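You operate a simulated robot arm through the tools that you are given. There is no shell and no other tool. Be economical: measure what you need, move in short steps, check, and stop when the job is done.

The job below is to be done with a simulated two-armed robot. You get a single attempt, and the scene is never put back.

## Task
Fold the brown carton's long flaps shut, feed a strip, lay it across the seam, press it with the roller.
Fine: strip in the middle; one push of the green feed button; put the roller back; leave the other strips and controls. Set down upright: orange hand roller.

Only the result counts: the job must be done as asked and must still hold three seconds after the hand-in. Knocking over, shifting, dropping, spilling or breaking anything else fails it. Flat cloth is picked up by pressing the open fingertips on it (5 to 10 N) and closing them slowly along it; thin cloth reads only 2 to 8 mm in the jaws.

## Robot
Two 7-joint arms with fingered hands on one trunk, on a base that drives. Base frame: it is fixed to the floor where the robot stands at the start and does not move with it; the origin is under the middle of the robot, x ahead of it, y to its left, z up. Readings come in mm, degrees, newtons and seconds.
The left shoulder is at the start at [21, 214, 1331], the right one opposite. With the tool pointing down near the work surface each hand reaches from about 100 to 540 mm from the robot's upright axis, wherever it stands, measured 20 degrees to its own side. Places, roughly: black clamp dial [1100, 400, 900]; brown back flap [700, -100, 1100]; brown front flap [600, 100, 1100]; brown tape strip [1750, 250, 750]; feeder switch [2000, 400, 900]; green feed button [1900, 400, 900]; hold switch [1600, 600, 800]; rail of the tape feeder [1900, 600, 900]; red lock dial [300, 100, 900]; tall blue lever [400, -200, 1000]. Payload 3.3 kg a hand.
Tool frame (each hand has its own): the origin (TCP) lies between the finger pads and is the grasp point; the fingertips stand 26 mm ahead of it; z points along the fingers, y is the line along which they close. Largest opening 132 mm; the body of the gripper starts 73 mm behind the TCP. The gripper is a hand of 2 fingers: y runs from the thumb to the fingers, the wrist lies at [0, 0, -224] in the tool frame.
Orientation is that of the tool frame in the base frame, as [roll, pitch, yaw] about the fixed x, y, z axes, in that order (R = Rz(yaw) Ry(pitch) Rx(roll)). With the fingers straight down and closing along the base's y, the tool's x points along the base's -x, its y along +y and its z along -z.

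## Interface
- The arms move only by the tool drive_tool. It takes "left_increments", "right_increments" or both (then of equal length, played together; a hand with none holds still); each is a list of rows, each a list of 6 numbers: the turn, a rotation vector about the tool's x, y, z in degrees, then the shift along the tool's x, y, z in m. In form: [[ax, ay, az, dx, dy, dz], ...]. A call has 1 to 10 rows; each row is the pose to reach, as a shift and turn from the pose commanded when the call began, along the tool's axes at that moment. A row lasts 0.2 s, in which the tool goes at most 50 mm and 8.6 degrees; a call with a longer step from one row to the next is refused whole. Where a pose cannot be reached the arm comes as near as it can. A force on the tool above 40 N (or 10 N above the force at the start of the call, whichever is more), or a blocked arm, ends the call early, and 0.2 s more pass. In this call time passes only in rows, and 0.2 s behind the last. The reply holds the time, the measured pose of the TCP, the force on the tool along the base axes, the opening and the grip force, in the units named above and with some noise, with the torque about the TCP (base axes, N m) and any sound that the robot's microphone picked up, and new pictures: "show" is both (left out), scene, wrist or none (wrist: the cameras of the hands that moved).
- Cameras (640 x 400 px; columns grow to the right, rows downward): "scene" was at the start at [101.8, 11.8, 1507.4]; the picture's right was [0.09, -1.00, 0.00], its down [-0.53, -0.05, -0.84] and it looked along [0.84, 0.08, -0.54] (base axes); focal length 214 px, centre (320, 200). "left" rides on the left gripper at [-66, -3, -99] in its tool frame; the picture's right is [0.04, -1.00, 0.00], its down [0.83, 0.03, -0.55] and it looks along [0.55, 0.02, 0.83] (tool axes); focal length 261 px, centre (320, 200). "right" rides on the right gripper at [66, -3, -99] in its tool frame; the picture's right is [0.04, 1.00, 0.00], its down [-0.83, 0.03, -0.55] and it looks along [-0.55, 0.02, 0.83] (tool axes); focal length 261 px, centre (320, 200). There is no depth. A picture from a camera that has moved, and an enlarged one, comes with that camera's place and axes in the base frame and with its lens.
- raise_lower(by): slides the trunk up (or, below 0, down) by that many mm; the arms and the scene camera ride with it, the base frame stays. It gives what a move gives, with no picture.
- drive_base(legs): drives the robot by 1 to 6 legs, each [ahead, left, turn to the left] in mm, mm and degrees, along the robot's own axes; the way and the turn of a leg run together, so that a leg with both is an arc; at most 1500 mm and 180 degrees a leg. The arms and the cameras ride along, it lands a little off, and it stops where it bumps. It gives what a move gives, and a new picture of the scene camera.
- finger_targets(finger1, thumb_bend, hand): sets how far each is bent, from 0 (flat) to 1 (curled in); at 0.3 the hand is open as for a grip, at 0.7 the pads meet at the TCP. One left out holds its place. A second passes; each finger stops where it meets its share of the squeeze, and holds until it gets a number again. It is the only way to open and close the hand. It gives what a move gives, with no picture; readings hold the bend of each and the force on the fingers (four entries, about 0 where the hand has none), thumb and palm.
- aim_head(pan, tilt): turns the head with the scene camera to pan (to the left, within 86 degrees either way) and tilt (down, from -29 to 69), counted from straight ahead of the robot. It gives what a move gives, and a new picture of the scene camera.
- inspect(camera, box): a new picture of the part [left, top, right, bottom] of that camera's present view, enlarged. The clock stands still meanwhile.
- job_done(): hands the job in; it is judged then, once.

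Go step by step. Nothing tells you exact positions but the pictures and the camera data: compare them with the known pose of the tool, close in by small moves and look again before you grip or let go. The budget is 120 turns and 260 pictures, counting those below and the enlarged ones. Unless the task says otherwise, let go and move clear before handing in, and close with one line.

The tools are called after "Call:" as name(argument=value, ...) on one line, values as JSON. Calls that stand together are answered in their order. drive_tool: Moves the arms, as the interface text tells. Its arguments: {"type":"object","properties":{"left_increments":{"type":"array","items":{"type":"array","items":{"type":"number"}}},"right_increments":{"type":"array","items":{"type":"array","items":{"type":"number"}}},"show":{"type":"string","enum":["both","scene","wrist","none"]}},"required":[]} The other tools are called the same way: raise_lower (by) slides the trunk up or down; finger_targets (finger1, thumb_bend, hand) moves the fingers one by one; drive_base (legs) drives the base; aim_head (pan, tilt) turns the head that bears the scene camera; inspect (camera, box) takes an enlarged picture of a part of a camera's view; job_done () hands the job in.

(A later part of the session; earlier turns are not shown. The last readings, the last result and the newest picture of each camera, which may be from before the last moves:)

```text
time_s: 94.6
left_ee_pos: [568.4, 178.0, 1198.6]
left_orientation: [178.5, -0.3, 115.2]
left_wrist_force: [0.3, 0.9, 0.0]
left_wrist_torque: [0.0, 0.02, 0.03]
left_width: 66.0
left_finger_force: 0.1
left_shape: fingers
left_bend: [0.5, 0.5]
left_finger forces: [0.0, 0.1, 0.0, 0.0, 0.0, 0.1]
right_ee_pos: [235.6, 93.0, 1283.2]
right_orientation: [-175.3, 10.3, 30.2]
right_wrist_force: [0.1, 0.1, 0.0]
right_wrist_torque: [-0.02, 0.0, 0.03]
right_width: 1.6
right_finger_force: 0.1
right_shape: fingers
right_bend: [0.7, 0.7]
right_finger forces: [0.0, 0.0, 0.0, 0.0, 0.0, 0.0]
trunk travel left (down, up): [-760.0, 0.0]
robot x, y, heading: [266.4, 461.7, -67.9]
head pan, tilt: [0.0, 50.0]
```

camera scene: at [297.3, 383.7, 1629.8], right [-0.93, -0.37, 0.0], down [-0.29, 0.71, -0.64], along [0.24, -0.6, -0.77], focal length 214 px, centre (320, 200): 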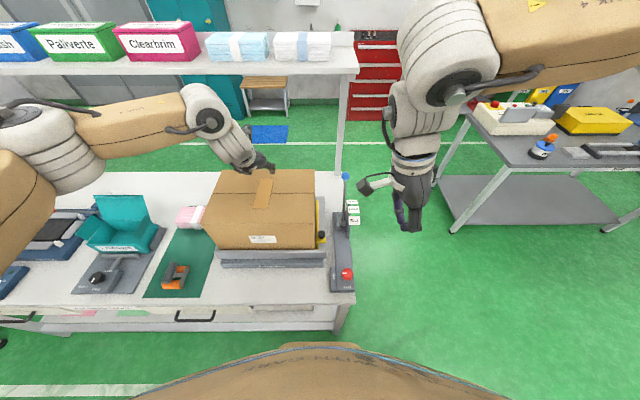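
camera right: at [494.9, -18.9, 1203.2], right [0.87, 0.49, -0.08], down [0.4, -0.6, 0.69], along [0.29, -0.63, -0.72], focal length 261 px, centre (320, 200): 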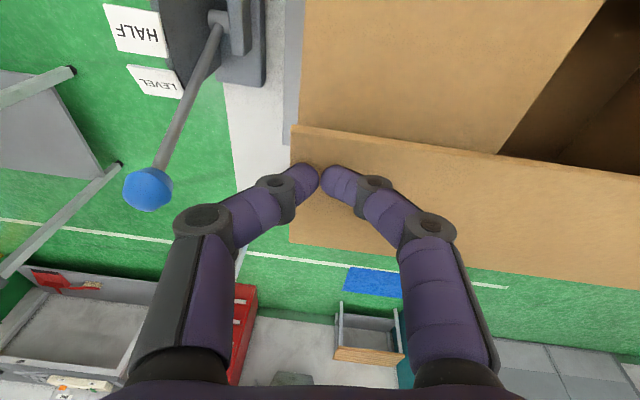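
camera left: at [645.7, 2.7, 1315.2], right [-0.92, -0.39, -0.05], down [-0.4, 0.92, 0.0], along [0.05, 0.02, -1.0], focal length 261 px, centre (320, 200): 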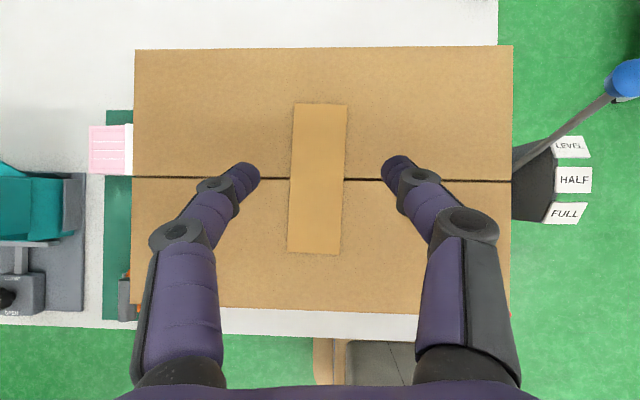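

The roller has a grey cylindrical handle on top, axis along the tape direction. Move left to face it and lower the trunk.

Call:
drive_base(legs=[[-30, 0, 0], [0, 330, 0]])

Call:
raise_lower(by=-140)

Call:
aim_head(pan=15, tilt=55)

Call:
inspect(camera="left", box=[0, 0, 640, 400])

```text
time_s: 97.2
left_ee_pos: [864.7, 330.4, 1198.4]
left_orientation: [178.5, -0.1, 115.1]
left_wrist_force: [0.1, -0.3, -0.1]
left_wrist_torque: [0.01, 0.03, -0.02]
left_width: 65.7
left_finger_force: 0.1
left_shape: fingers
left_bend: [0.5, 0.5]
left_finger forces: [0.1, 0.0, 0.0, 0.0, 0.0, 0.0]
right_ee_pos: [529.8, 243.8, 1283.6]
right_orientation: [-175.2, 10.3, 30.2]
right_wrist_force: [0.7, 0.0, 0.3]
right_wrist_torque: [0.0, 0.02, 0.04]
right_width: 1.7
right_finger_force: 0.0
right_shape: fingers
right_bend: [0.7, 0.7]
right_finger forces: [0.1, 0.0, 0.0, 0.0, 0.0, 0.0]
trunk travel left (down, up): [-760.0, 0.0]
robot x, y, heading: [561.7, 614.3, -67.9]
head pan, tilt: [0.0, 50.0]
camera scene: at [594.2, 535.5, 1629.8], right [-0.93, -0.37, 0.0], down [-0.29, 0.71, -0.64], along [0.24, -0.6, -0.77], focal length 214 px, centre (320, 200)
```

scene: 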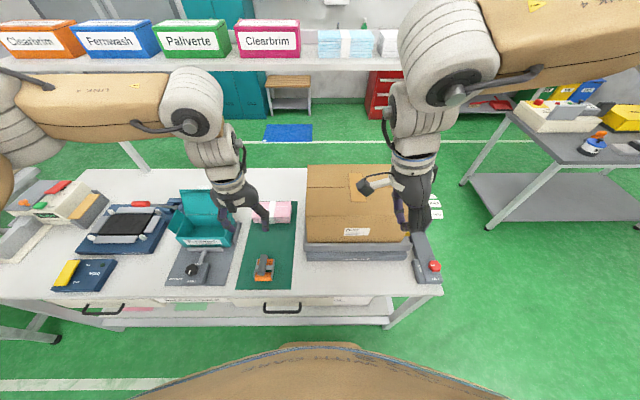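

```text
time_s: 98.9
left_ee_pos: [863.4, 330.0, 1058.9]
left_orientation: [178.6, -0.2, 115.1]
left_wrist_force: [-0.2, -0.2, 0.0]
left_wrist_torque: [-0.03, 0.03, -0.02]
left_width: 65.7
left_finger_force: 0.0
left_shape: fingers
left_bend: [0.5, 0.5]
left_finger forces: [0.1, 0.0, 0.0, 0.0, 0.0, 0.0]
right_ee_pos: [529.4, 244.8, 1143.9]
right_orientation: [-175.2, 10.3, 30.1]
right_wrist_force: [-0.8, 0.0, -0.6]
right_wrist_torque: [-0.03, -0.03, -0.02]
right_width: 1.7
right_finger_force: 0.1
right_shape: fingers
right_bend: [0.7, 0.7]
right_finger forces: [0.1, 0.1, 0.0, 0.0, 0.1, 0.0]
trunk travel left (down, up): [-620.0, 140.0]
robot x, y, heading: [562.6, 613.7, -68.1]
head pan, tilt: [0.0, 50.0]
```

```text
time_s: 99.6
left_ee_pos: [865.1, 329.1, 1058.5]
left_orientation: [178.7, -0.1, 115.1]
left_wrist_force: [0.0, 0.3, 0.1]
left_wrist_torque: [0.01, -0.04, -0.02]
left_width: 65.8
left_finger_force: 0.0
left_shape: fingers
left_bend: [0.5, 0.5]
left_finger forces: [0.0, 0.0, 0.0, 0.0, 0.1, 0.0]
right_ee_pos: [530.2, 244.5, 1143.5]
right_orientation: [-175.2, 10.3, 30.2]
right_wrist_force: [1.0, 0.4, 0.0]
right_wrist_torque: [-0.02, -0.01, -0.01]
right_width: 1.6
right_finger_force: 0.0
right_shape: fingers
right_bend: [0.7, 0.7]
right_finger forces: [0.0, 0.0, 0.0, 0.0, 0.1, 0.0]
trunk travel left (down, up): [-620.0, 140.0]
robot x, y, heading: [560.8, 617.4, -68.1]
head pan, tilt: [15.0, 55.0]
camera scene: at [608.9, 547.7, 1483.2], right [-0.8, -0.6, 0.0], down [-0.49, 0.66, -0.57], along [0.34, -0.46, -0.82], focal length 214 px, centre (320, 200)
```

scene: 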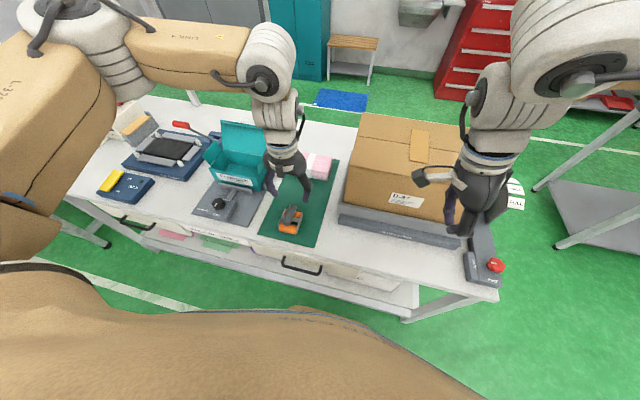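

```text
1.00 times, centred on (320, 200) of left (not enlarged: the box is as wide or as high as the picture)
camera zoom: at [887.8, 268.6, 1157.2], right [-0.92, -0.39, -0.02], down [-0.33, 0.76, 0.56], along [-0.2, 0.52, -0.83], focal length 261 px, centre (320, 200)
```

zoom: 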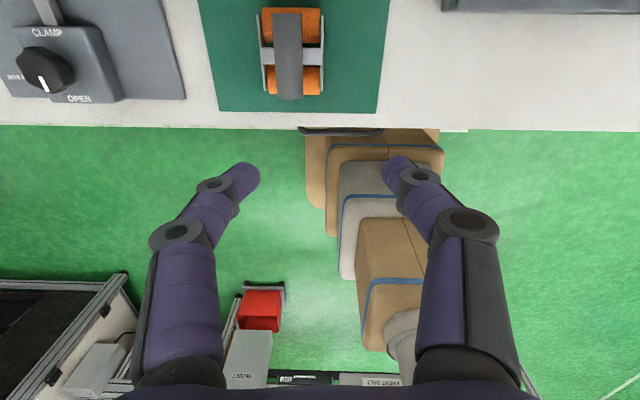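

Handle centre ≈ (912, 308, 868), about 29 mm thick. Narrow the jaw to ~45 mm, tilt 30° and hover above it.

Call:
finger_targets(hand="left", finger1=0.56, thumb_bend=0.56)

Call:
drive_tool(left_increments=[[0, -7.5, 0, -0.01, 0.009, 0.025], [0, -15, 0, -0.02, 0.018, 0.05], [0, -22.5, 0, -0.03, 0.027, 0.075], [0, -30, 0, -0.038, 0.033, 0.1]])

Call:
inspect(camera="scene", box=[250, 170, 340, 250])

```text
time_s: 100.6
left_ee_pos: [864.5, 330.1, 1058.9]
left_orientation: [178.6, 0.0, 115.1]
left_wrist_force: [0.1, -1.1, 0.4]
left_wrist_torque: [0.02, 0.0, -0.02]
left_width: 47.0
left_finger_force: 0.0
left_shape: fingers
left_bend: [0.56, 0.56]
left_finger forces: [0.1, 0.0, 0.0, 0.0, 0.1, 0.0]
right_ee_pos: [529.4, 244.8, 1144.3]
right_orientation: [-175.2, 10.4, 30.1]
right_wrist_force: [0.2, -0.6, -0.5]
right_wrist_torque: [-0.01, 0.0, 0.0]
right_width: 1.4
right_finger_force: 0.0
right_shape: fingers
right_bend: [0.7, 0.7]
right_finger forces: [0.0, 0.1, 0.0, 0.0, 0.0, 0.0]
trunk travel left (down, up): [-620.0, 140.0]
robot x, y, heading: [562.9, 609.7, -67.9]
head pan, tilt: [15.0, 55.0]
```

```text
time_s: 101.6
left_ee_pos: [914.3, 309.4, 958.2]
left_orientation: [178.4, 30.0, 114.3]
left_wrist_force: [0.5, -0.3, 0.1]
left_wrist_torque: [0.0, -0.01, 0.02]
left_width: 46.5
left_finger_force: 0.1
left_shape: fingers
left_bend: [0.56, 0.56]
left_finger forces: [0.0, 0.0, 0.0, 0.0, 0.1, 0.1]
right_ee_pos: [530.8, 244.7, 1143.9]
right_orientation: [-175.3, 10.3, 30.0]
right_wrist_force: [0.5, -0.2, -0.4]
right_wrist_torque: [-0.03, 0.01, -0.02]
right_width: 1.8
right_finger_force: 0.0
right_shape: fingers
right_bend: [0.7, 0.7]
right_finger forces: [0.1, 0.0, 0.0, 0.0, 0.1, 0.1]
trunk travel left (down, up): [-620.0, 140.0]
robot x, y, heading: [562.1, 610.3, -68.2]
head pan, tilt: [15.0, 55.0]
camera scene: at [609.4, 548.0, 1483.2], right [-0.8, -0.6, 0.0], down [-0.49, 0.66, -0.57], along [0.34, -0.46, -0.82], focal length 214 px, centre (320, 200)
camera left: at [911.2, 302.5, 1076.9], right [-0.92, -0.39, -0.04], down [-0.39, 0.92, 0.06], along [0.02, 0.08, -1.0], focal length 261 px, centre (320, 200)
```

scene: 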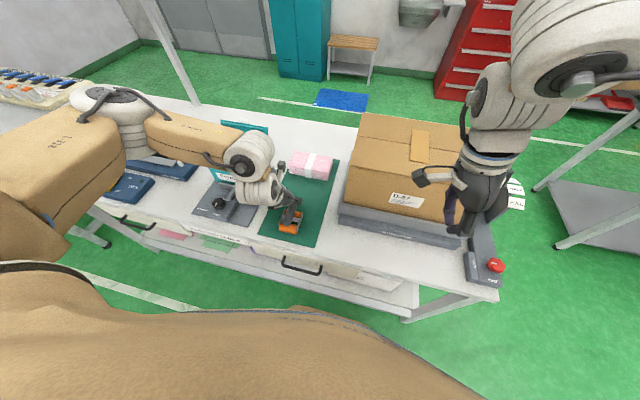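
left: 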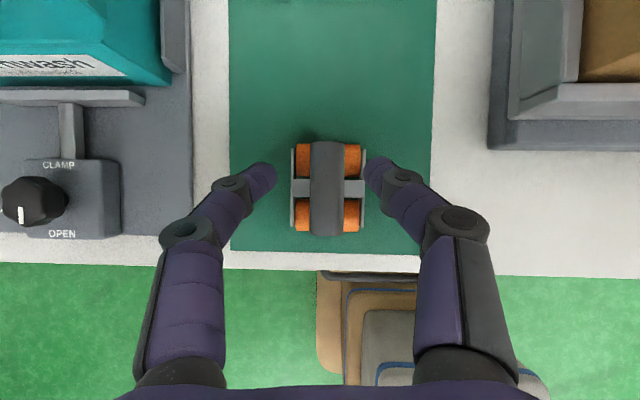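

```text
5.00 times, centred on (295, 210) of scene
camera zoom: at [609.4, 548.0, 1483.2], right [-0.8, -0.6, 0.0], down [-0.49, 0.66, -0.57], along [0.34, -0.46, -0.82], focal length 1072 px, centre (445, 150)
```

zoom: 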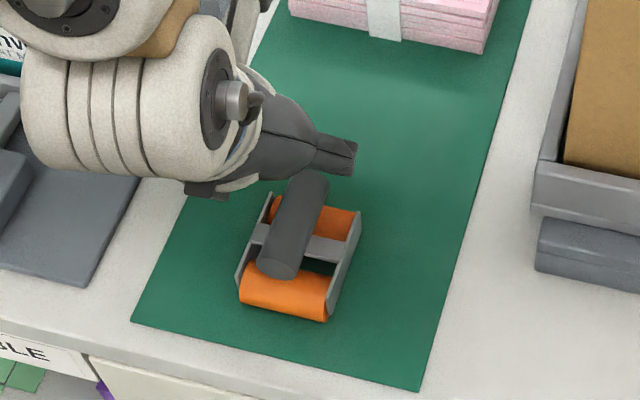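

Perfectly above the handle. Descend.

Call:
drive_tool(left_increments=[[0, 0, 0, 0.015, 0, 0.026], [0, 0, 0, 0.028, 0, 0.0485], [0, 0, 0, 0.036, 0, 0.0624], [0, 0, 0, 0.04, 0, 0.0693]], show="wrist")

Call:
inspect(camera="scene", box=[260, 180, 340, 250])

```text
time_s: 102.6
left_ee_pos: [915.3, 310.8, 878.3]
left_orientation: [178.3, 29.9, 114.3]
left_wrist_force: [0.5, -0.2, 0.2]
left_wrist_torque: [0.0, -0.01, -0.01]
left_width: 46.7
left_finger_force: 0.0
left_shape: fingers
left_bend: [0.56, 0.56]
left_finger forces: [0.2, 0.0, 0.0, 0.0, 0.0, 0.1]
right_ee_pos: [530.2, 244.2, 1143.8]
right_orientation: [-175.2, 10.3, 30.2]
right_wrist_force: [-0.2, 0.7, -0.5]
right_wrist_torque: [0.01, 0.01, 0.0]
right_width: 1.8
right_finger_force: 0.1
right_shape: fingers
right_bend: [0.7, 0.7]
right_finger forces: [0.0, 0.0, 0.0, 0.0, 0.0, 0.1]
trunk travel left (down, up): [-620.0, 140.0]
robot x, y, heading: [560.4, 609.7, -68.2]
head pan, tilt: [15.0, 55.0]
camera left: at [912.7, 303.4, 996.9], right [-0.92, -0.39, -0.05], down [-0.39, 0.92, 0.06], along [0.02, 0.08, -1.0], focal length 261 px, centre (320, 200)
```

left: 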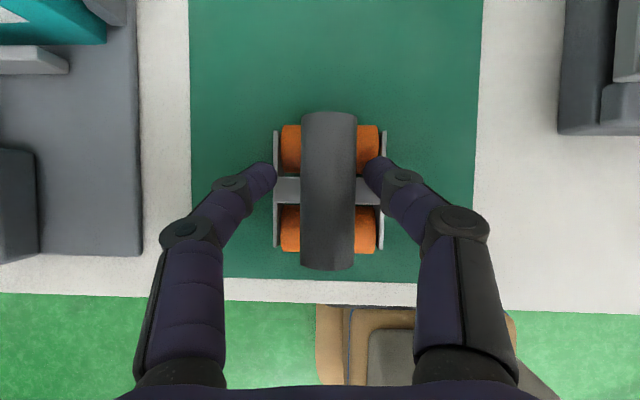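

```text
5.71 times, centred on (300, 215) of scene
camera zoom: at [608.9, 547.8, 1483.2], right [-0.8, -0.6, 0.0], down [-0.49, 0.66, -0.57], along [0.34, -0.46, -0.82], focal length 1226 px, centre (434, 114)
```

zoom: 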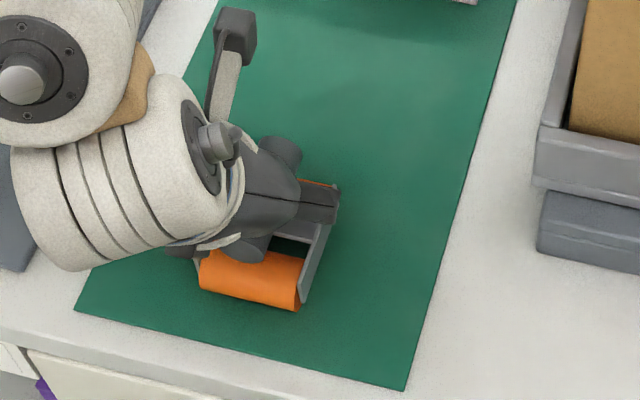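

Call:
drive_tool(left_increments=[[0, 0, 0, 0.001, -0.003, 0.002]], show="none")

Call:
finger_targets(hand="left", finger1=0.62, thumb_bend=0.62)

Call:
finger_targets(hand="left", finger1=0.75, thumb_bend=0.75)

Call:
inspect(camera="left", box=[160, 60, 480, 260])

```text
time_s: 103.0
left_ee_pos: [912.0, 309.9, 875.8]
left_orientation: [178.5, 29.9, 114.4]
left_wrist_force: [0.8, -0.6, 0.1]
left_wrist_torque: [0.05, 0.0, 0.0]
left_width: 47.0
left_finger_force: 0.1
left_shape: fingers
left_bend: [0.56, 0.56]
left_finger forces: [0.1, 0.0, 0.0, 0.0, 0.0, 0.0]
right_ee_pos: [530.2, 244.6, 1143.6]
right_orientation: [-175.2, 10.4, 30.2]
right_wrist_force: [-0.5, 0.5, 0.6]
right_wrist_torque: [0.01, 0.01, -0.01]
right_width: 1.5
right_finger_force: 0.0
right_shape: fingers
right_bend: [0.7, 0.7]
right_finger forces: [0.1, 0.0, 0.0, 0.1, 0.1, 0.0]
trunk travel left (down, up): [-620.0, 140.0]
robot x, y, heading: [560.6, 615.6, -68.1]
head pan, tilt: [15.0, 55.0]
```

```text
time_s: 104.0
left_ee_pos: [912.3, 309.7, 876.0]
left_orientation: [178.4, 29.9, 114.3]
left_wrist_force: [-0.4, -0.2, 1.0]
left_wrist_torque: [-0.02, -0.02, -0.02]
left_width: 27.5
left_finger_force: 0.0
left_shape: fingers
left_bend: [0.62, 0.62]
left_finger forces: [0.0, 0.1, 0.0, 0.1, 0.3, 0.0]
right_ee_pos: [530.2, 244.2, 1144.1]
right_orientation: [-175.2, 10.3, 30.1]
right_wrist_force: [-0.2, -0.2, -0.1]
right_wrist_torque: [-0.01, 0.03, 0.0]
right_width: 1.8
right_finger_force: 0.0
right_shape: fingers
right_bend: [0.7, 0.7]
right_finger forces: [0.0, 0.0, 0.0, 0.1, 0.1, 0.0]
trunk travel left (down, up): [-620.0, 140.0]
robot x, y, heading: [555.7, 612.4, -68.2]
head pan, tilt: [15.0, 55.0]
```

```text
time_s: 105.0
left_ee_pos: [913.0, 310.1, 877.1]
left_orientation: [178.4, 29.9, 114.3]
left_wrist_force: [-0.4, 0.8, 0.3]
left_wrist_torque: [0.03, 0.01, 0.01]
left_width: 20.5
left_finger_force: 11.7
left_shape: fingers
left_bend: [0.69, 0.68]
left_finger forces: [11.5, 0.0, 0.1, 0.0, 11.6, 0.1]
right_ee_pos: [530.6, 243.0, 1143.8]
right_orientation: [-175.2, 10.3, 30.1]
right_wrist_force: [1.0, 0.1, -0.8]
right_wrist_torque: [-0.01, -0.01, -0.02]
right_width: 1.5
right_finger_force: 0.0
right_shape: fingers
right_bend: [0.7, 0.7]
right_finger forces: [0.0, 0.1, 0.0, 0.0, 0.0, 0.0]
trunk travel left (down, up): [-620.0, 140.0]
robot x, y, heading: [555.9, 614.2, -67.7]
head pan, tilt: [15.0, 55.0]
```

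```text
2.00 times, centred on (320, 160) of left
camera zoom: at [910.0, 301.8, 994.7], right [-0.92, -0.39, -0.05], down [-0.39, 0.92, 0.07], along [0.02, 0.08, -1.0], focal length 521 px, centre (320, 280)
```

zoom: 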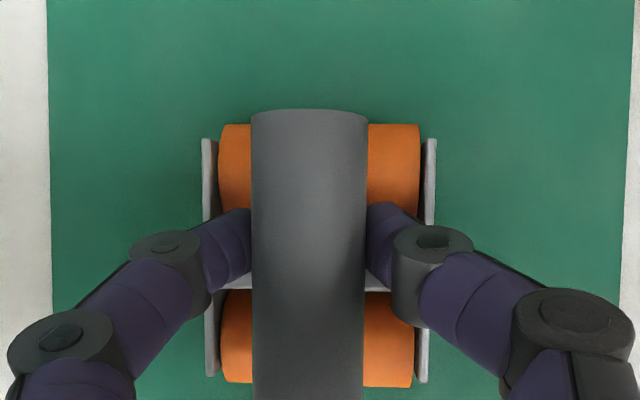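

Gripped. A bit firmer, then lift and check.

Call:
finger_targets(hand="left", finger1=0.85, thumb_bend=0.85)

Call:
drive_tool(left_increments=[[0, 0, 0, -0.005, 0, -0.0087], [0, 0, 0, -0.02, 0, -0.035], [0, 0, 0, -0.04, 0, -0.069], [0, 0, 0, -0.06, 0, -0.104]])

Call:
inspect(camera="scene", box=[260, 160, 340, 230])

```text
time_s: 106.0
left_ee_pos: [913.0, 309.5, 877.0]
left_orientation: [178.4, 29.9, 114.2]
left_wrist_force: [0.1, -0.2, -2.9]
left_wrist_torque: [0.0, 0.03, 0.0]
left_width: 17.6
left_finger_force: 19.9
left_shape: fingers
left_bend: [0.72, 0.73]
left_finger forces: [19.8, 0.1, 0.1, 0.1, 20.8, 0.0]
right_ee_pos: [530.9, 243.9, 1143.2]
right_orientation: [-175.3, 10.4, 30.1]
right_wrist_force: [0.3, -0.6, 0.0]
right_wrist_torque: [0.0, -0.01, 0.0]
right_width: 1.5
right_finger_force: 0.1
right_shape: fingers
right_bend: [0.7, 0.7]
right_finger forces: [0.0, 0.0, 0.0, 0.0, 0.1, 0.0]
trunk travel left (down, up): [-620.0, 140.0]
robot x, y, heading: [558.0, 608.1, -67.9]
head pan, tilt: [15.0, 55.0]
```

```text
time_s: 107.0
left_ee_pos: [910.0, 307.2, 997.4]
left_orientation: [178.4, 30.0, 114.3]
left_wrist_force: [-1.1, -0.7, -2.1]
left_wrist_torque: [-0.03, 0.01, 0.01]
left_width: 17.4
left_finger_force: 19.9
left_shape: fingers
left_bend: [0.72, 0.74]
left_finger forces: [19.6, 0.0, 0.0, 0.0, 20.6, 0.0]
right_ee_pos: [530.1, 246.1, 1144.2]
right_orientation: [-175.2, 10.2, 30.1]
right_wrist_force: [0.4, -0.1, 0.1]
right_wrist_torque: [0.01, -0.03, 0.02]
right_width: 1.5
right_finger_force: 0.0
right_shape: fingers
right_bend: [0.7, 0.7]
right_finger forces: [0.0, 0.0, 0.1, 0.0, 0.0, 0.0]
trunk travel left (down, up): [-620.0, 140.0]
robot x, y, heading: [560.1, 614.0, -68.1]
head pan, tilt: [15.0, 55.0]
camera scene: at [608.3, 547.6, 1483.2], right [-0.8, -0.6, 0.0], down [-0.49, 0.66, -0.57], along [0.34, -0.46, -0.82], focal length 214 px, centre (320, 200)
camera left: at [906.8, 299.7, 1116.1], right [-0.92, -0.39, -0.05], down [-0.39, 0.92, 0.07], along [0.02, 0.08, -1.0], focal length 261 px, centre (320, 200)
```

scene: 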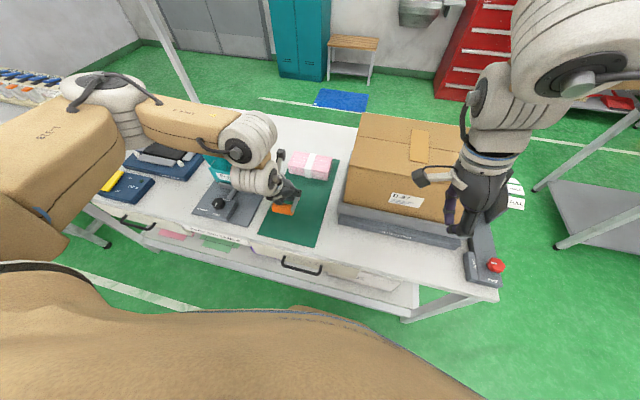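
left: 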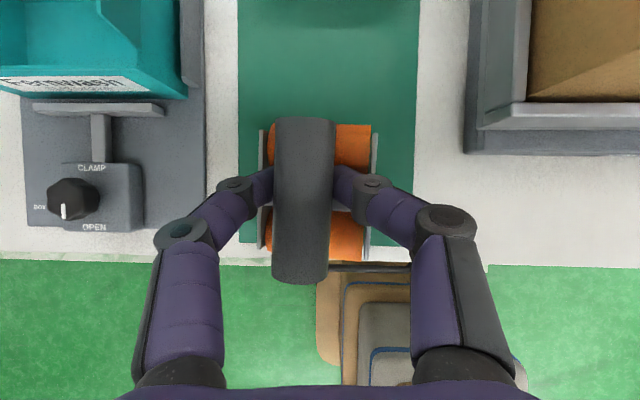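

```text
5.71 times, centred on (300, 195) of scene
camera zoom: at [608.3, 547.6, 1483.2], right [-0.8, -0.6, 0.0], down [-0.49, 0.66, -0.57], along [0.34, -0.46, -0.82], focal length 1226 px, centre (434, 229)
```

zoom: 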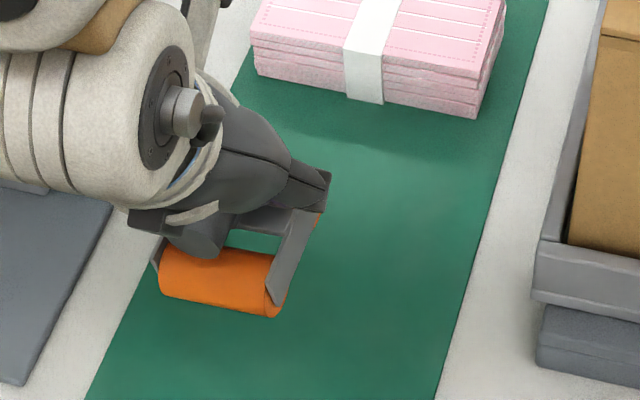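

Roller is held securely. Raise the trunk, back out a little, slide to the carton.

Call:
raise_lower(by=140)

Call:
drive_base(legs=[[-100, 0, 0], [0, -330, 0]])

Call:
drive_tool(left_increments=[[0, 0, 0, -0.015, 0, -0.026], [0, 0, 0, -0.03, 0, -0.052]])

```text
time_s: 108.7
left_ee_pos: [908.9, 308.4, 1137.5]
left_orientation: [178.4, 29.8, 114.3]
left_wrist_force: [-0.4, -0.2, -2.3]
left_wrist_torque: [0.02, 0.05, 0.01]
left_width: 17.6
left_finger_force: 20.1
left_shape: fingers
left_bend: [0.72, 0.74]
left_finger forces: [19.6, 0.1, 0.1, 0.0, 20.4, 0.1]
right_ee_pos: [530.6, 244.4, 1284.3]
right_orientation: [-175.0, 10.3, 30.1]
right_wrist_force: [-0.9, 0.6, 0.1]
right_wrist_torque: [0.0, -0.01, 0.0]
right_width: 1.8
right_finger_force: 0.0
right_shape: fingers
right_bend: [0.7, 0.7]
right_finger forces: [0.1, 0.0, 0.0, 0.1, 0.0, 0.0]
trunk travel left (down, up): [-760.0, 0.0]
robot x, y, heading: [553.4, 616.3, -68.2]
head pan, tilt: [15.0, 55.0]
```

```text
time_s: 111.6
left_ee_pos: [563.5, 274.2, 1136.8]
left_orientation: [178.2, 29.9, 114.2]
left_wrist_force: [0.3, 0.7, -2.3]
left_wrist_torque: [-0.02, 0.02, -0.05]
left_width: 17.4
left_finger_force: 19.8
left_shape: fingers
left_bend: [0.72, 0.74]
left_finger forces: [19.5, 0.0, 0.0, 0.0, 20.4, 0.0]
right_ee_pos: [184.7, 211.1, 1283.4]
right_orientation: [-175.2, 10.2, 30.2]
right_wrist_force: [0.8, 0.0, 0.3]
right_wrist_torque: [0.01, -0.02, 0.02]
right_width: 1.6
right_finger_force: 0.0
right_shape: fingers
right_bend: [0.7, 0.7]
right_finger forces: [0.1, 0.0, 0.0, 0.0, 0.0, 0.0]
trunk travel left (down, up): [-760.0, 0.0]
robot x, y, heading: [216.3, 578.5, -68.2]
head pan, tilt: [15.0, 55.0]
camera scene: at [263.2, 515.9, 1623.3], right [-0.8, -0.6, 0.0], down [-0.49, 0.66, -0.57], along [0.34, -0.46, -0.82], focal length 214 px, centre (320, 200)
```

scene: 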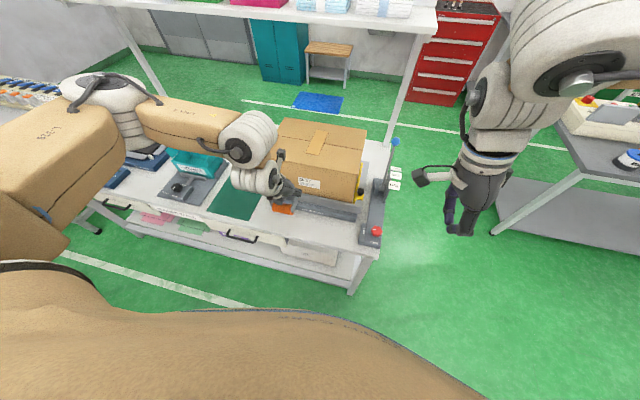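

```text
time_s: 112.2
left_ee_pos: [563.6, 274.9, 1197.3]
left_orientation: [178.3, 29.8, 114.4]
left_wrist_force: [-0.4, -1.2, -2.6]
left_wrist_torque: [0.01, 0.02, -0.03]
left_width: 17.4
left_finger_force: 19.9
left_shape: fingers
left_bend: [0.72, 0.74]
left_finger forces: [19.3, 0.0, 0.1, 0.0, 20.2, 0.0]
right_ee_pos: [184.1, 212.5, 1285.0]
right_orientation: [-175.2, 10.2, 30.2]
right_wrist_force: [0.0, -0.3, -0.4]
right_wrist_torque: [0.01, 0.02, 0.02]
right_width: 1.5
right_finger_force: 0.0
right_shape: fingers
right_bend: [0.7, 0.7]
right_finger forces: [0.0, 0.0, 0.1, 0.0, 0.1, 0.1]
trunk travel left (down, up): [-760.0, 0.0]
robot x, y, heading: [214.9, 579.5, -67.9]
head pan, tilt: [15.0, 55.0]
camera scene: at [262.6, 516.2, 1623.3], right [-0.8, -0.6, 0.0], down [-0.49, 0.66, -0.57], along [0.34, -0.46, -0.82], focal length 214 px, centre (320, 200)
camera left: at [560.8, 266.7, 1315.5], right [-0.92, -0.39, -0.05], down [-0.39, 0.92, 0.07], along [0.02, 0.08, -1.0], focal length 261 px, centre (320, 200)
```

scene: 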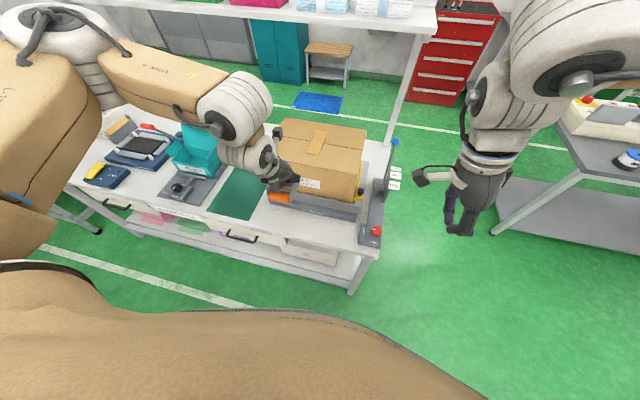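
left: 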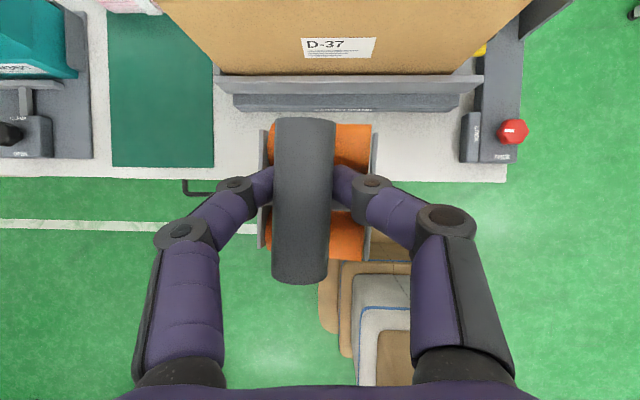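

Call:
drive_base(legs=[[143, 0, 0]])

Call:
inspect(camera="left", box=[0, 0, 640, 400])

```text
time_s: 113.6
left_ee_pos: [618.0, 140.0, 1197.8]
left_orientation: [178.4, 29.9, 114.4]
left_wrist_force: [-0.2, -0.1, -2.2]
left_wrist_torque: [0.0, 0.04, 0.0]
left_width: 17.0
left_finger_force: 19.5
left_shape: fingers
left_bend: [0.72, 0.74]
left_finger forces: [19.3, 0.0, 0.1, 0.1, 20.4, 0.1]
right_ee_pos: [239.6, 77.2, 1282.8]
right_orientation: [-175.2, 10.3, 30.2]
right_wrist_force: [0.6, 0.2, 0.0]
right_wrist_torque: [0.02, -0.01, -0.01]
right_width: 1.4
right_finger_force: 0.0
right_shape: fingers
right_bend: [0.7, 0.7]
right_finger forces: [0.1, 0.1, 0.0, 0.0, 0.1, 0.0]
trunk travel left (down, up): [-760.0, 0.0]
robot x, y, heading: [271.1, 444.5, -68.1]
head pan, tilt: [15.0, 55.0]
camera scene: at [317.8, 381.7, 1623.3], right [-0.8, -0.6, 0.0], down [-0.49, 0.66, -0.57], along [0.34, -0.46, -0.82], focal length 214 px, centre (320, 200)
```

scene: 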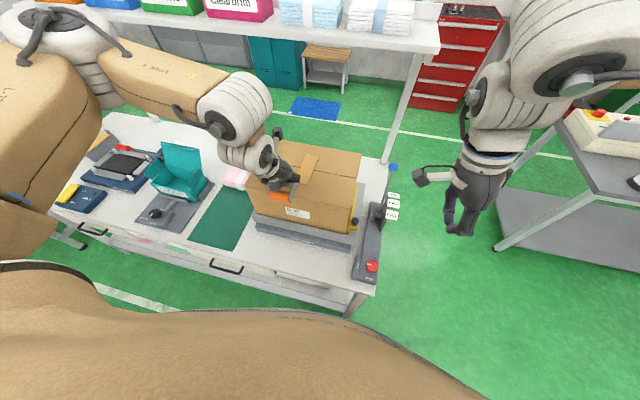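

```text
1.00 times, centred on (320, 200) of left (not enlarged: the box is as wide or as high as the picture)
camera zoom: at [616.0, 132.3, 1315.2], right [-0.92, -0.39, -0.05], down [-0.4, 0.92, 0.07], along [0.02, 0.08, -1.0], focal length 261 px, centre (320, 200)
```

zoom: 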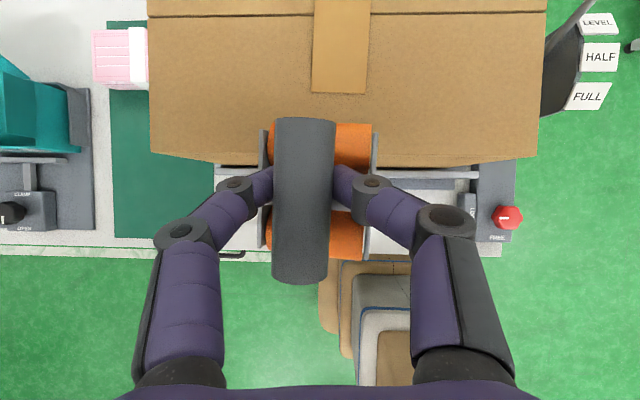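

Strip's near end is ~85 mm ahead and 18 mm to the right of the roller. Move over it and down close.

Call:
drive_tool(left_increments=[[0, 0, 0, -0.035, -0.006, 0.02], [0, 0, 0, -0.07, -0.012, 0.04], [0, 0, 0, -0.0996, -0.018, 0.0575], [0, 0, 0, -0.087, -0.018, 0.079]])

Call:
inspect(camera="scene", box=[220, 130, 380, 260])

```text
time_s: 114.6
left_ee_pos: [651.5, 28.4, 1170.9]
left_orientation: [178.4, 29.9, 114.4]
left_wrist_force: [0.6, 0.5, -2.1]
left_wrist_torque: [-0.04, 0.0, -0.03]
left_width: 16.8
left_finger_force: 19.7
left_shape: fingers
left_bend: [0.72, 0.74]
left_finger forces: [19.1, 0.1, 0.1, 0.1, 20.1, 0.0]
right_ee_pos: [239.4, 76.2, 1285.3]
right_orientation: [-175.3, 10.2, 30.3]
right_wrist_force: [0.6, -0.7, -0.5]
right_wrist_torque: [-0.02, 0.0, 0.01]
right_width: 1.7
right_finger_force: 0.0
right_shape: fingers
right_bend: [0.7, 0.7]
right_finger forces: [0.0, 0.1, 0.1, 0.1, 0.1, 0.0]
trunk travel left (down, up): [-760.0, 0.0]
robot x, y, heading: [268.5, 446.1, -67.9]
head pan, tilt: [15.0, 55.0]
camera scene: at [318.5, 382.2, 1623.2], right [-0.8, -0.6, 0.0], down [-0.49, 0.65, -0.57], along [0.34, -0.46, -0.82], focal length 214 px, centre (320, 200)
camera left: at [649.3, 21.0, 1289.6], right [-0.92, -0.39, -0.04], down [-0.39, 0.92, 0.07], along [0.02, 0.08, -1.0], focal length 261 px, centre (320, 200)
```

scene: 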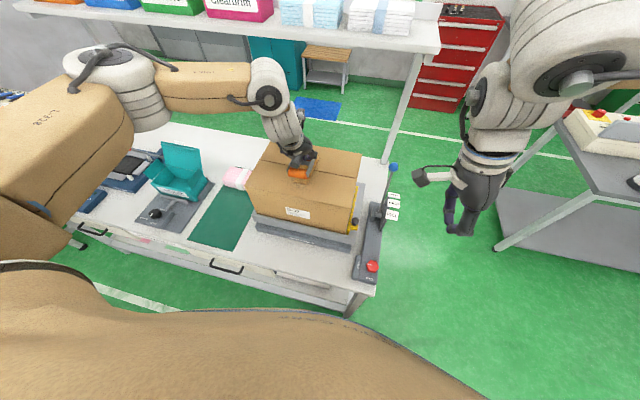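
left: 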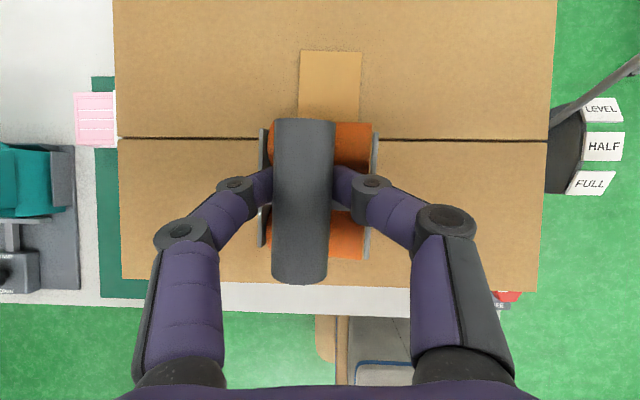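

```text
3.08 times, centred on (300, 195) of scene
camera zoom: at [318.5, 382.2, 1623.2], right [-0.8, -0.6, 0.0], down [-0.49, 0.65, -0.57], along [0.34, -0.46, -0.82], focal length 660 px, centre (382, 215)
```

zoom: 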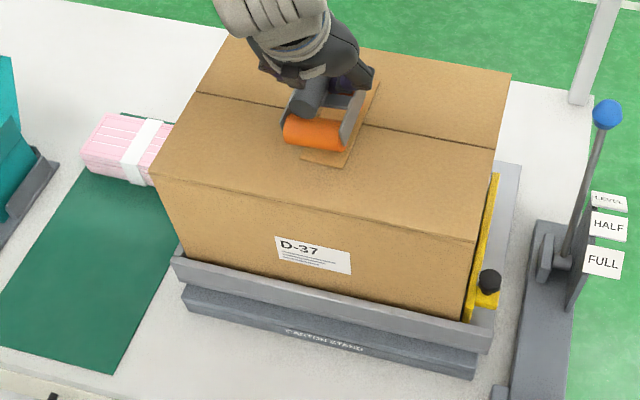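

Call:
drive_tool(left_increments=[[0, 0, 0, 0.004, -0.005, 0.007], [0, 0, 0, 0.006, -0.005, 0.0104], [0, 0, 0, 0.0075, -0.005, 0.013]], show="wrist")

Call:
inspect(camera="scene", box=[260, 140, 350, 210])

```text
time_s: 115.4
left_ee_pos: [646.8, 27.7, 1156.6]
left_orientation: [178.2, 29.9, 114.4]
left_wrist_force: [0.7, -0.2, -2.8]
left_wrist_torque: [0.05, 0.01, 0.05]
left_width: 16.8
left_finger_force: 19.6
left_shape: fingers
left_bend: [0.72, 0.74]
left_finger forces: [19.2, 0.0, 0.0, 0.0, 20.0, 0.0]
right_ee_pos: [239.1, 77.5, 1284.6]
right_orientation: [-175.2, 10.3, 30.3]
right_wrist_force: [0.4, 0.5, 1.6]
right_wrist_torque: [0.02, -0.01, 0.03]
right_width: 1.9
right_finger_force: 0.1
right_shape: fingers
right_bend: [0.7, 0.7]
right_finger forces: [0.0, 0.0, 0.0, 0.0, 0.0, 0.0]
trunk travel left (down, up): [-760.0, 0.0]
robot x, y, heading: [270.5, 445.4, -68.2]
head pan, tilt: [15.0, 55.0]
camera left: at [644.4, 18.8, 1274.7], right [-0.92, -0.39, -0.05], down [-0.4, 0.92, 0.07], along [0.02, 0.08, -1.0], focal length 261 px, centre (320, 200)
```

left: 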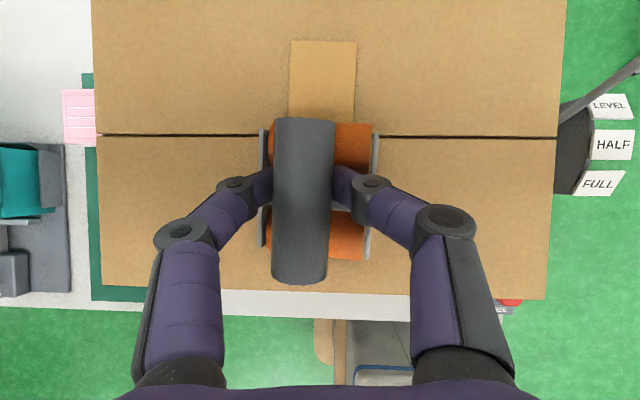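

```text
5.71 times, centred on (305, 175) of scene
camera zoom: at [317.5, 381.5, 1623.3], right [-0.8, -0.6, 0.0], down [-0.49, 0.66, -0.57], along [0.34, -0.46, -0.82], focal length 1226 px, centre (406, 343)
```

zoom: 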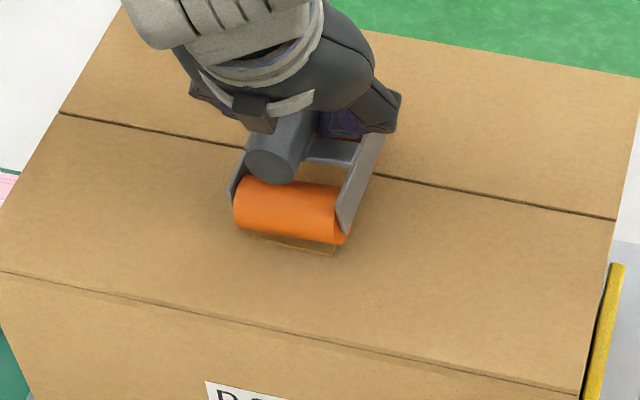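

Call:
drive_tool(left_increments=[[0, 0, 0, 0.0025, -0.002, 0.0043], [0, 0, 0, 0.0045, -0.004, 0.0078]], show="none")

Call:
inspect(camera="scene", box=[270, 150, 340, 205])

```text
time_s: 116.0
left_ee_pos: [642.8, 24.1, 1147.6]
left_orientation: [178.3, 30.0, 114.3]
left_wrist_force: [-0.5, 0.0, -2.7]
left_wrist_torque: [0.02, -0.04, -0.03]
left_width: 16.9
left_finger_force: 19.2
left_shape: fingers
left_bend: [0.72, 0.74]
left_finger forces: [19.1, 0.0, 0.0, 0.1, 20.0, 0.0]
right_ee_pos: [239.7, 76.7, 1283.2]
right_orientation: [-175.2, 10.3, 30.2]
right_wrist_force: [0.0, -0.5, 0.3]
right_wrist_torque: [0.0, 0.02, -0.01]
right_width: 1.6
right_finger_force: 0.0
right_shape: fingers
right_bend: [0.7, 0.7]
right_finger forces: [0.0, 0.0, 0.0, 0.1, 0.0, 0.0]
trunk travel left (down, up): [-760.0, 0.0]
robot x, y, heading: [273.4, 443.1, -68.1]
head pan, tilt: [15.0, 55.0]
```

```text
7.27 times, centred on (305, 178) of scene
camera zoom: at [317.6, 381.6, 1623.2], right [-0.8, -0.6, 0.0], down [-0.49, 0.66, -0.57], along [0.34, -0.46, -0.82], focal length 1560 px, centre (429, 364)
```

zoom: 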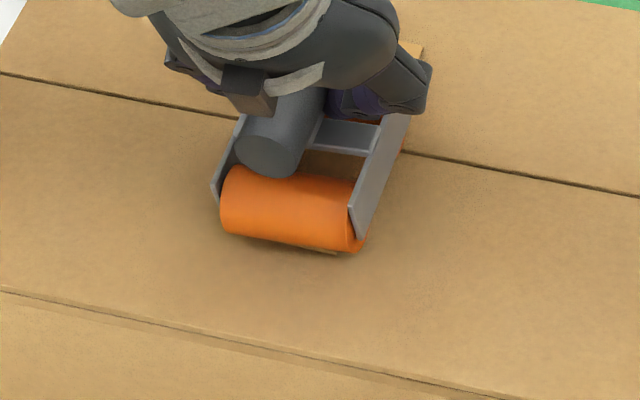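

Call:
drive_tool(left_increments=[[0, 0, 0, 0.002, 0, 0.0035], [0, 0, 0, 0.0035, 0, 0.006]], show="none")

Call:
drive_tool(left_increments=[[0, 0, 0, 0.002, 0, 0.0035]], show="wrist")

Call:
inspect(camera="scene", box=[270, 150, 340, 205])

```text
time_s: 116.6
left_ee_pos: [643.1, 26.2, 1140.8]
left_orientation: [178.4, 29.8, 114.4]
left_wrist_force: [-0.1, -1.2, 0.4]
left_wrist_torque: [0.0, -0.08, -0.04]
left_width: 13.4
left_finger_force: 22.0
left_shape: fingers
left_bend: [0.73, 0.76]
left_finger forces: [27.1, 0.0, 0.1, 0.0, 17.5, 0.0]
right_ee_pos: [240.0, 76.6, 1284.9]
right_orientation: [-175.3, 10.3, 30.3]
right_wrist_force: [-0.8, -1.2, 0.6]
right_wrist_torque: [0.0, 0.0, -0.03]
right_width: 1.6
right_finger_force: 0.0
right_shape: fingers
right_bend: [0.7, 0.7]
right_finger forces: [0.0, 0.0, 0.0, 0.0, 0.0, 0.0]
trunk travel left (down, up): [-760.0, 0.0]
robot x, y, heading: [274.0, 448.4, -68.1]
head pan, tilt: [15.0, 55.0]
```

```text
time_s: 117.0
left_ee_pos: [644.1, 26.5, 1135.9]
left_orientation: [178.3, 29.8, 114.4]
left_wrist_force: [-0.2, 0.2, -2.6]
left_wrist_torque: [0.04, 0.04, 0.0]
left_width: 10.1
left_finger_force: 19.8
left_shape: fingers
left_bend: [0.73, 0.77]
left_finger forces: [19.9, 0.0, 0.1, 0.0, 19.6, 0.0]
right_ee_pos: [240.7, 76.6, 1284.0]
right_orientation: [-175.2, 10.3, 30.1]
right_wrist_force: [0.1, 0.5, 0.5]
right_wrist_torque: [0.0, -0.04, -0.01]
right_width: 1.5
right_finger_force: 0.1
right_shape: fingers
right_bend: [0.7, 0.7]
right_finger forces: [0.0, 0.0, 0.0, 0.0, 0.0, 0.0]
trunk travel left (down, up): [-760.0, 0.0]
robot x, y, heading: [270.0, 444.6, -67.9]
head pan, tilt: [15.0, 55.0]
camera left: at [641.8, 18.0, 1254.1], right [-0.92, -0.39, -0.05], down [-0.4, 0.92, 0.07], along [0.02, 0.08, -1.0], focal length 261 px, centre (320, 200)
```

left: 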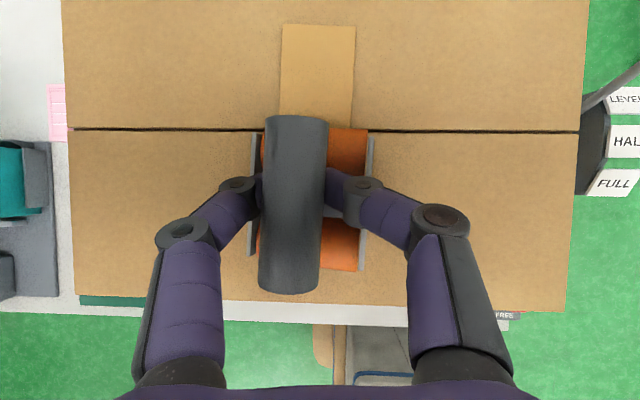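

```text
7.27 times, centred on (305, 178) of scene
camera zoom: at [317.9, 381.7, 1623.2], right [-0.8, -0.6, 0.0], down [-0.49, 0.65, -0.57], along [0.34, -0.46, -0.82], focal length 1560 px, centre (429, 364)
```

zoom: 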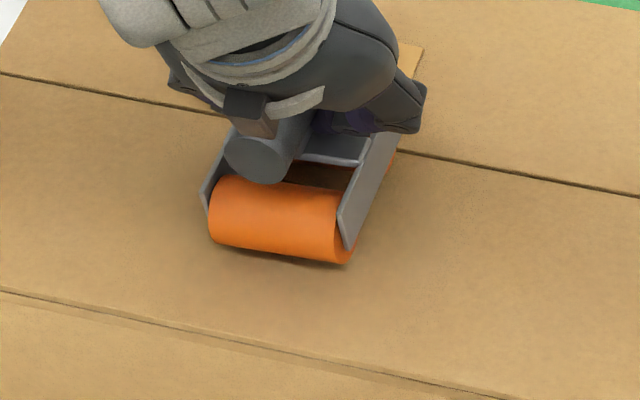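

The V of the fingers just lifts the handle, so pressing by grip won't work. The roller stands on the tape now; I'll open slightly and instead press with the fingertips on its crossbar, straddling the handle.

Call:
finger_targets(hand="left", finger1=0.6, thumb_bend=0.6)

Call:
inspect(camera="left", box=[160, 60, 480, 300])

Call:
inspect(camera="scene", box=[270, 150, 340, 205])

```text
time_s: 118.0
left_ee_pos: [643.5, 26.1, 1136.5]
left_orientation: [178.3, 30.1, 114.4]
left_wrist_force: [0.9, -1.7, 7.2]
left_wrist_torque: [-0.13, 0.0, 0.0]
left_width: 29.1
left_finger_force: 3.8
left_shape: fingers
left_bend: [0.61, 0.61]
left_finger forces: [2.1, 0.1, 0.1, 0.0, 5.8, 0.0]
right_ee_pos: [239.2, 77.9, 1283.2]
right_orientation: [-175.3, 10.3, 30.3]
right_wrist_force: [-0.2, 0.6, -0.2]
right_wrist_torque: [-0.01, 0.02, -0.02]
right_width: 1.6
right_finger_force: 0.0
right_shape: fingers
right_bend: [0.7, 0.7]
right_finger forces: [0.0, 0.1, 0.0, 0.1, 0.1, 0.0]
trunk travel left (down, up): [-760.0, 0.0]
robot x, y, heading: [272.4, 444.9, -67.9]
head pan, tilt: [15.0, 55.0]
```

```text
1.67 times, centred on (320, 180) of left
camera zoom: at [641.3, 18.0, 1255.2], right [-0.92, -0.39, -0.04], down [-0.4, 0.92, 0.06], along [0.02, 0.08, -1.0], focal length 434 px, centre (320, 233)
```

zoom: 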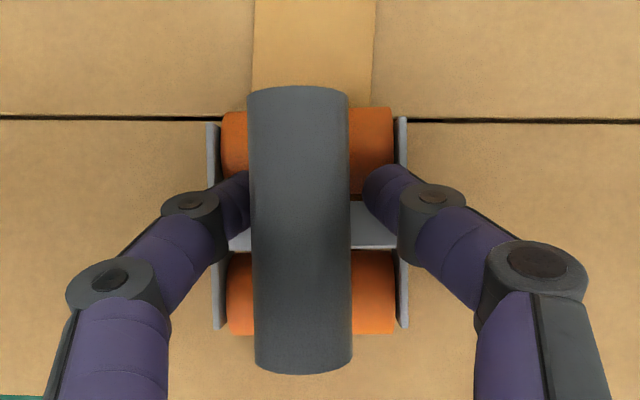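

```text
7.27 times, centred on (305, 178) of scene
camera zoom: at [317.2, 382.3, 1623.3], right [-0.8, -0.6, 0.0], down [-0.49, 0.65, -0.57], along [0.34, -0.46, -0.82], focal length 1560 px, centre (429, 364)
```

zoom: 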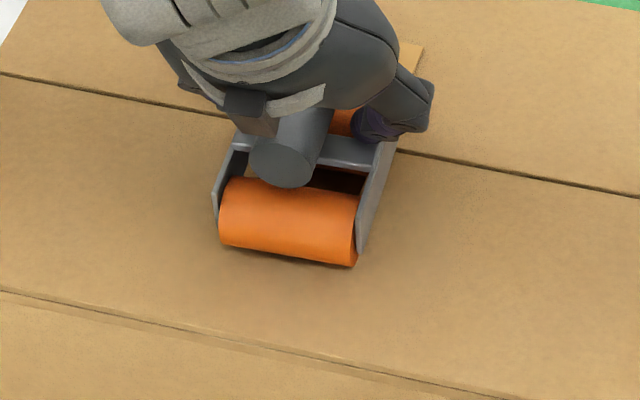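

Roller is level and in line with the tape. Shift the hand 14 mm back so the tips are above the crossbar, then press.

Call:
drive_tool(left_increments=[[0, 0, 0, -0.003, 0, -0.0052], [0, 0, 0, 0.0091, 0, -0.0122], [0, 0, 0, 0.0121, 0, -0.007]], show="none")

Call:
inspect(camera="left", box=[160, 60, 480, 300])

```text
time_s: 118.8
left_ee_pos: [635.3, 37.9, 1140.8]
left_orientation: [178.5, 30.4, 114.5]
left_wrist_force: [-0.6, -1.2, 21.7]
left_wrist_torque: [-0.41, 0.2, -0.01]
left_width: 32.4
left_finger_force: 11.0
left_shape: fingers
left_bend: [0.6, 0.6]
left_finger forces: [4.0, 0.1, 0.1, 0.1, 18.1, 0.0]
right_ee_pos: [238.5, 78.1, 1284.4]
right_orientation: [-175.3, 10.2, 30.2]
right_wrist_force: [0.2, 0.2, -0.1]
right_wrist_torque: [0.01, -0.04, 0.01]
right_width: 1.7
right_finger_force: 0.0
right_shape: fingers
right_bend: [0.7, 0.7]
right_finger forces: [0.0, 0.0, 0.0, 0.0, 0.0, 0.1]
trunk travel left (down, up): [-760.0, 0.0]
robot x, y, heading: [270.9, 442.9, -68.2]
head pan, tilt: [15.0, 55.0]
```

```text
1.67 times, centred on (320, 180) of left
camera zoom: at [633.5, 31.0, 1258.7], right [-0.92, -0.39, -0.04], down [-0.4, 0.92, 0.06], along [0.02, 0.07, -1.0], focal length 434 px, centre (320, 233)
```

zoom: 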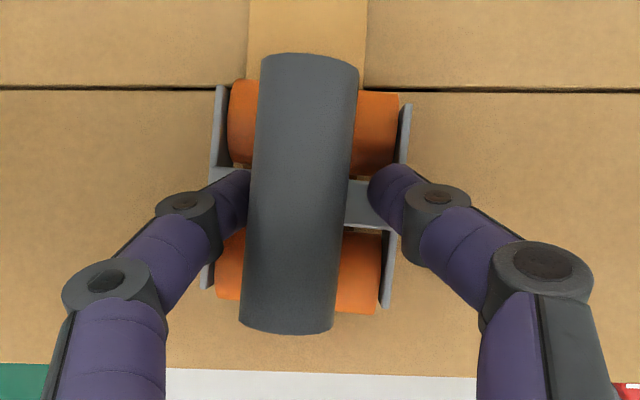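

Tips now rest on the crossbar pressing with ~22 N. Roll forward along the tape.

Call:
drive_tool(left_increments=[[0, 0, 0, -0.0087, 0, 0.005], [0, 0, 0, -0.0173, 0, 0.01], [0, 0, 0, -0.026, 0, 0.015], [0, 0, 0, -0.0346, 0, 0.02], [0, 0, 0, -0.0433, 0, 0.025], [0, 0, 0, -0.052, 0, 0.03], [0, 0, 0, -0.0606, 0, 0.035], [0, 0, 0, -0.0693, 0, 0.04], [0, 0, 0, -0.0736, 0, 0.0425]])

Call:
inspect(camera="scene", box=[260, 130, 350, 200])

```text
time_s: 120.8
left_ee_pos: [674.5, -38.8, 1135.9]
left_orientation: [178.4, 29.7, 114.4]
left_wrist_force: [-0.3, 0.1, 0.2]
left_wrist_torque: [-0.03, -0.02, -0.03]
left_width: 32.7
left_finger_force: 0.0
left_shape: fingers
left_bend: [0.6, 0.6]
left_finger forces: [0.0, 0.1, 0.0, 0.1, 0.0, 0.0]
right_ee_pos: [238.8, 77.4, 1284.0]
right_orientation: [-175.1, 10.3, 30.2]
right_wrist_force: [-1.1, 0.1, -0.6]
right_wrist_torque: [0.01, -0.01, 0.0]
right_width: 1.4
right_finger_force: 0.0
right_shape: fingers
right_bend: [0.7, 0.7]
right_finger forces: [0.0, 0.0, 0.0, 0.0, 0.1, 0.0]
trunk travel left (down, up): [-760.0, 0.0]
robot x, y, heading: [268.4, 443.8, -67.9]
head pan, tilt: [15.0, 55.0]
camera scene: at [317.6, 381.7, 1623.3], right [-0.8, -0.6, 0.0], down [-0.49, 0.65, -0.57], along [0.34, -0.46, -0.82], focal length 214 px, centre (320, 200)
camera left: at [671.8, -46.7, 1254.7], right [-0.92, -0.39, -0.05], down [-0.39, 0.92, 0.07], along [0.02, 0.08, -1.0], focal length 261 px, centre (320, 200)
```

scene: 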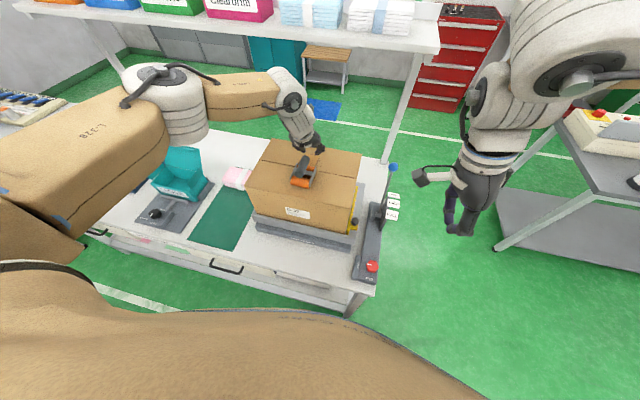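
left: 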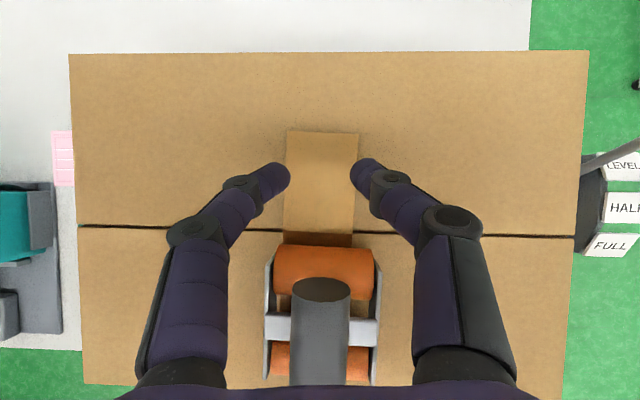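

```text
5.71 times, centred on (305, 165) of scene
camera zoom: at [317.6, 381.7, 1623.3], right [-0.8, -0.6, 0.0], down [-0.49, 0.65, -0.57], along [0.34, -0.46, -0.82], focal length 1226 px, centre (406, 400)
```

zoom: 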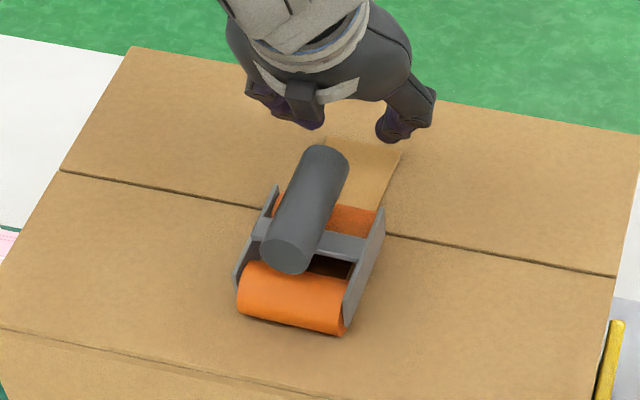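

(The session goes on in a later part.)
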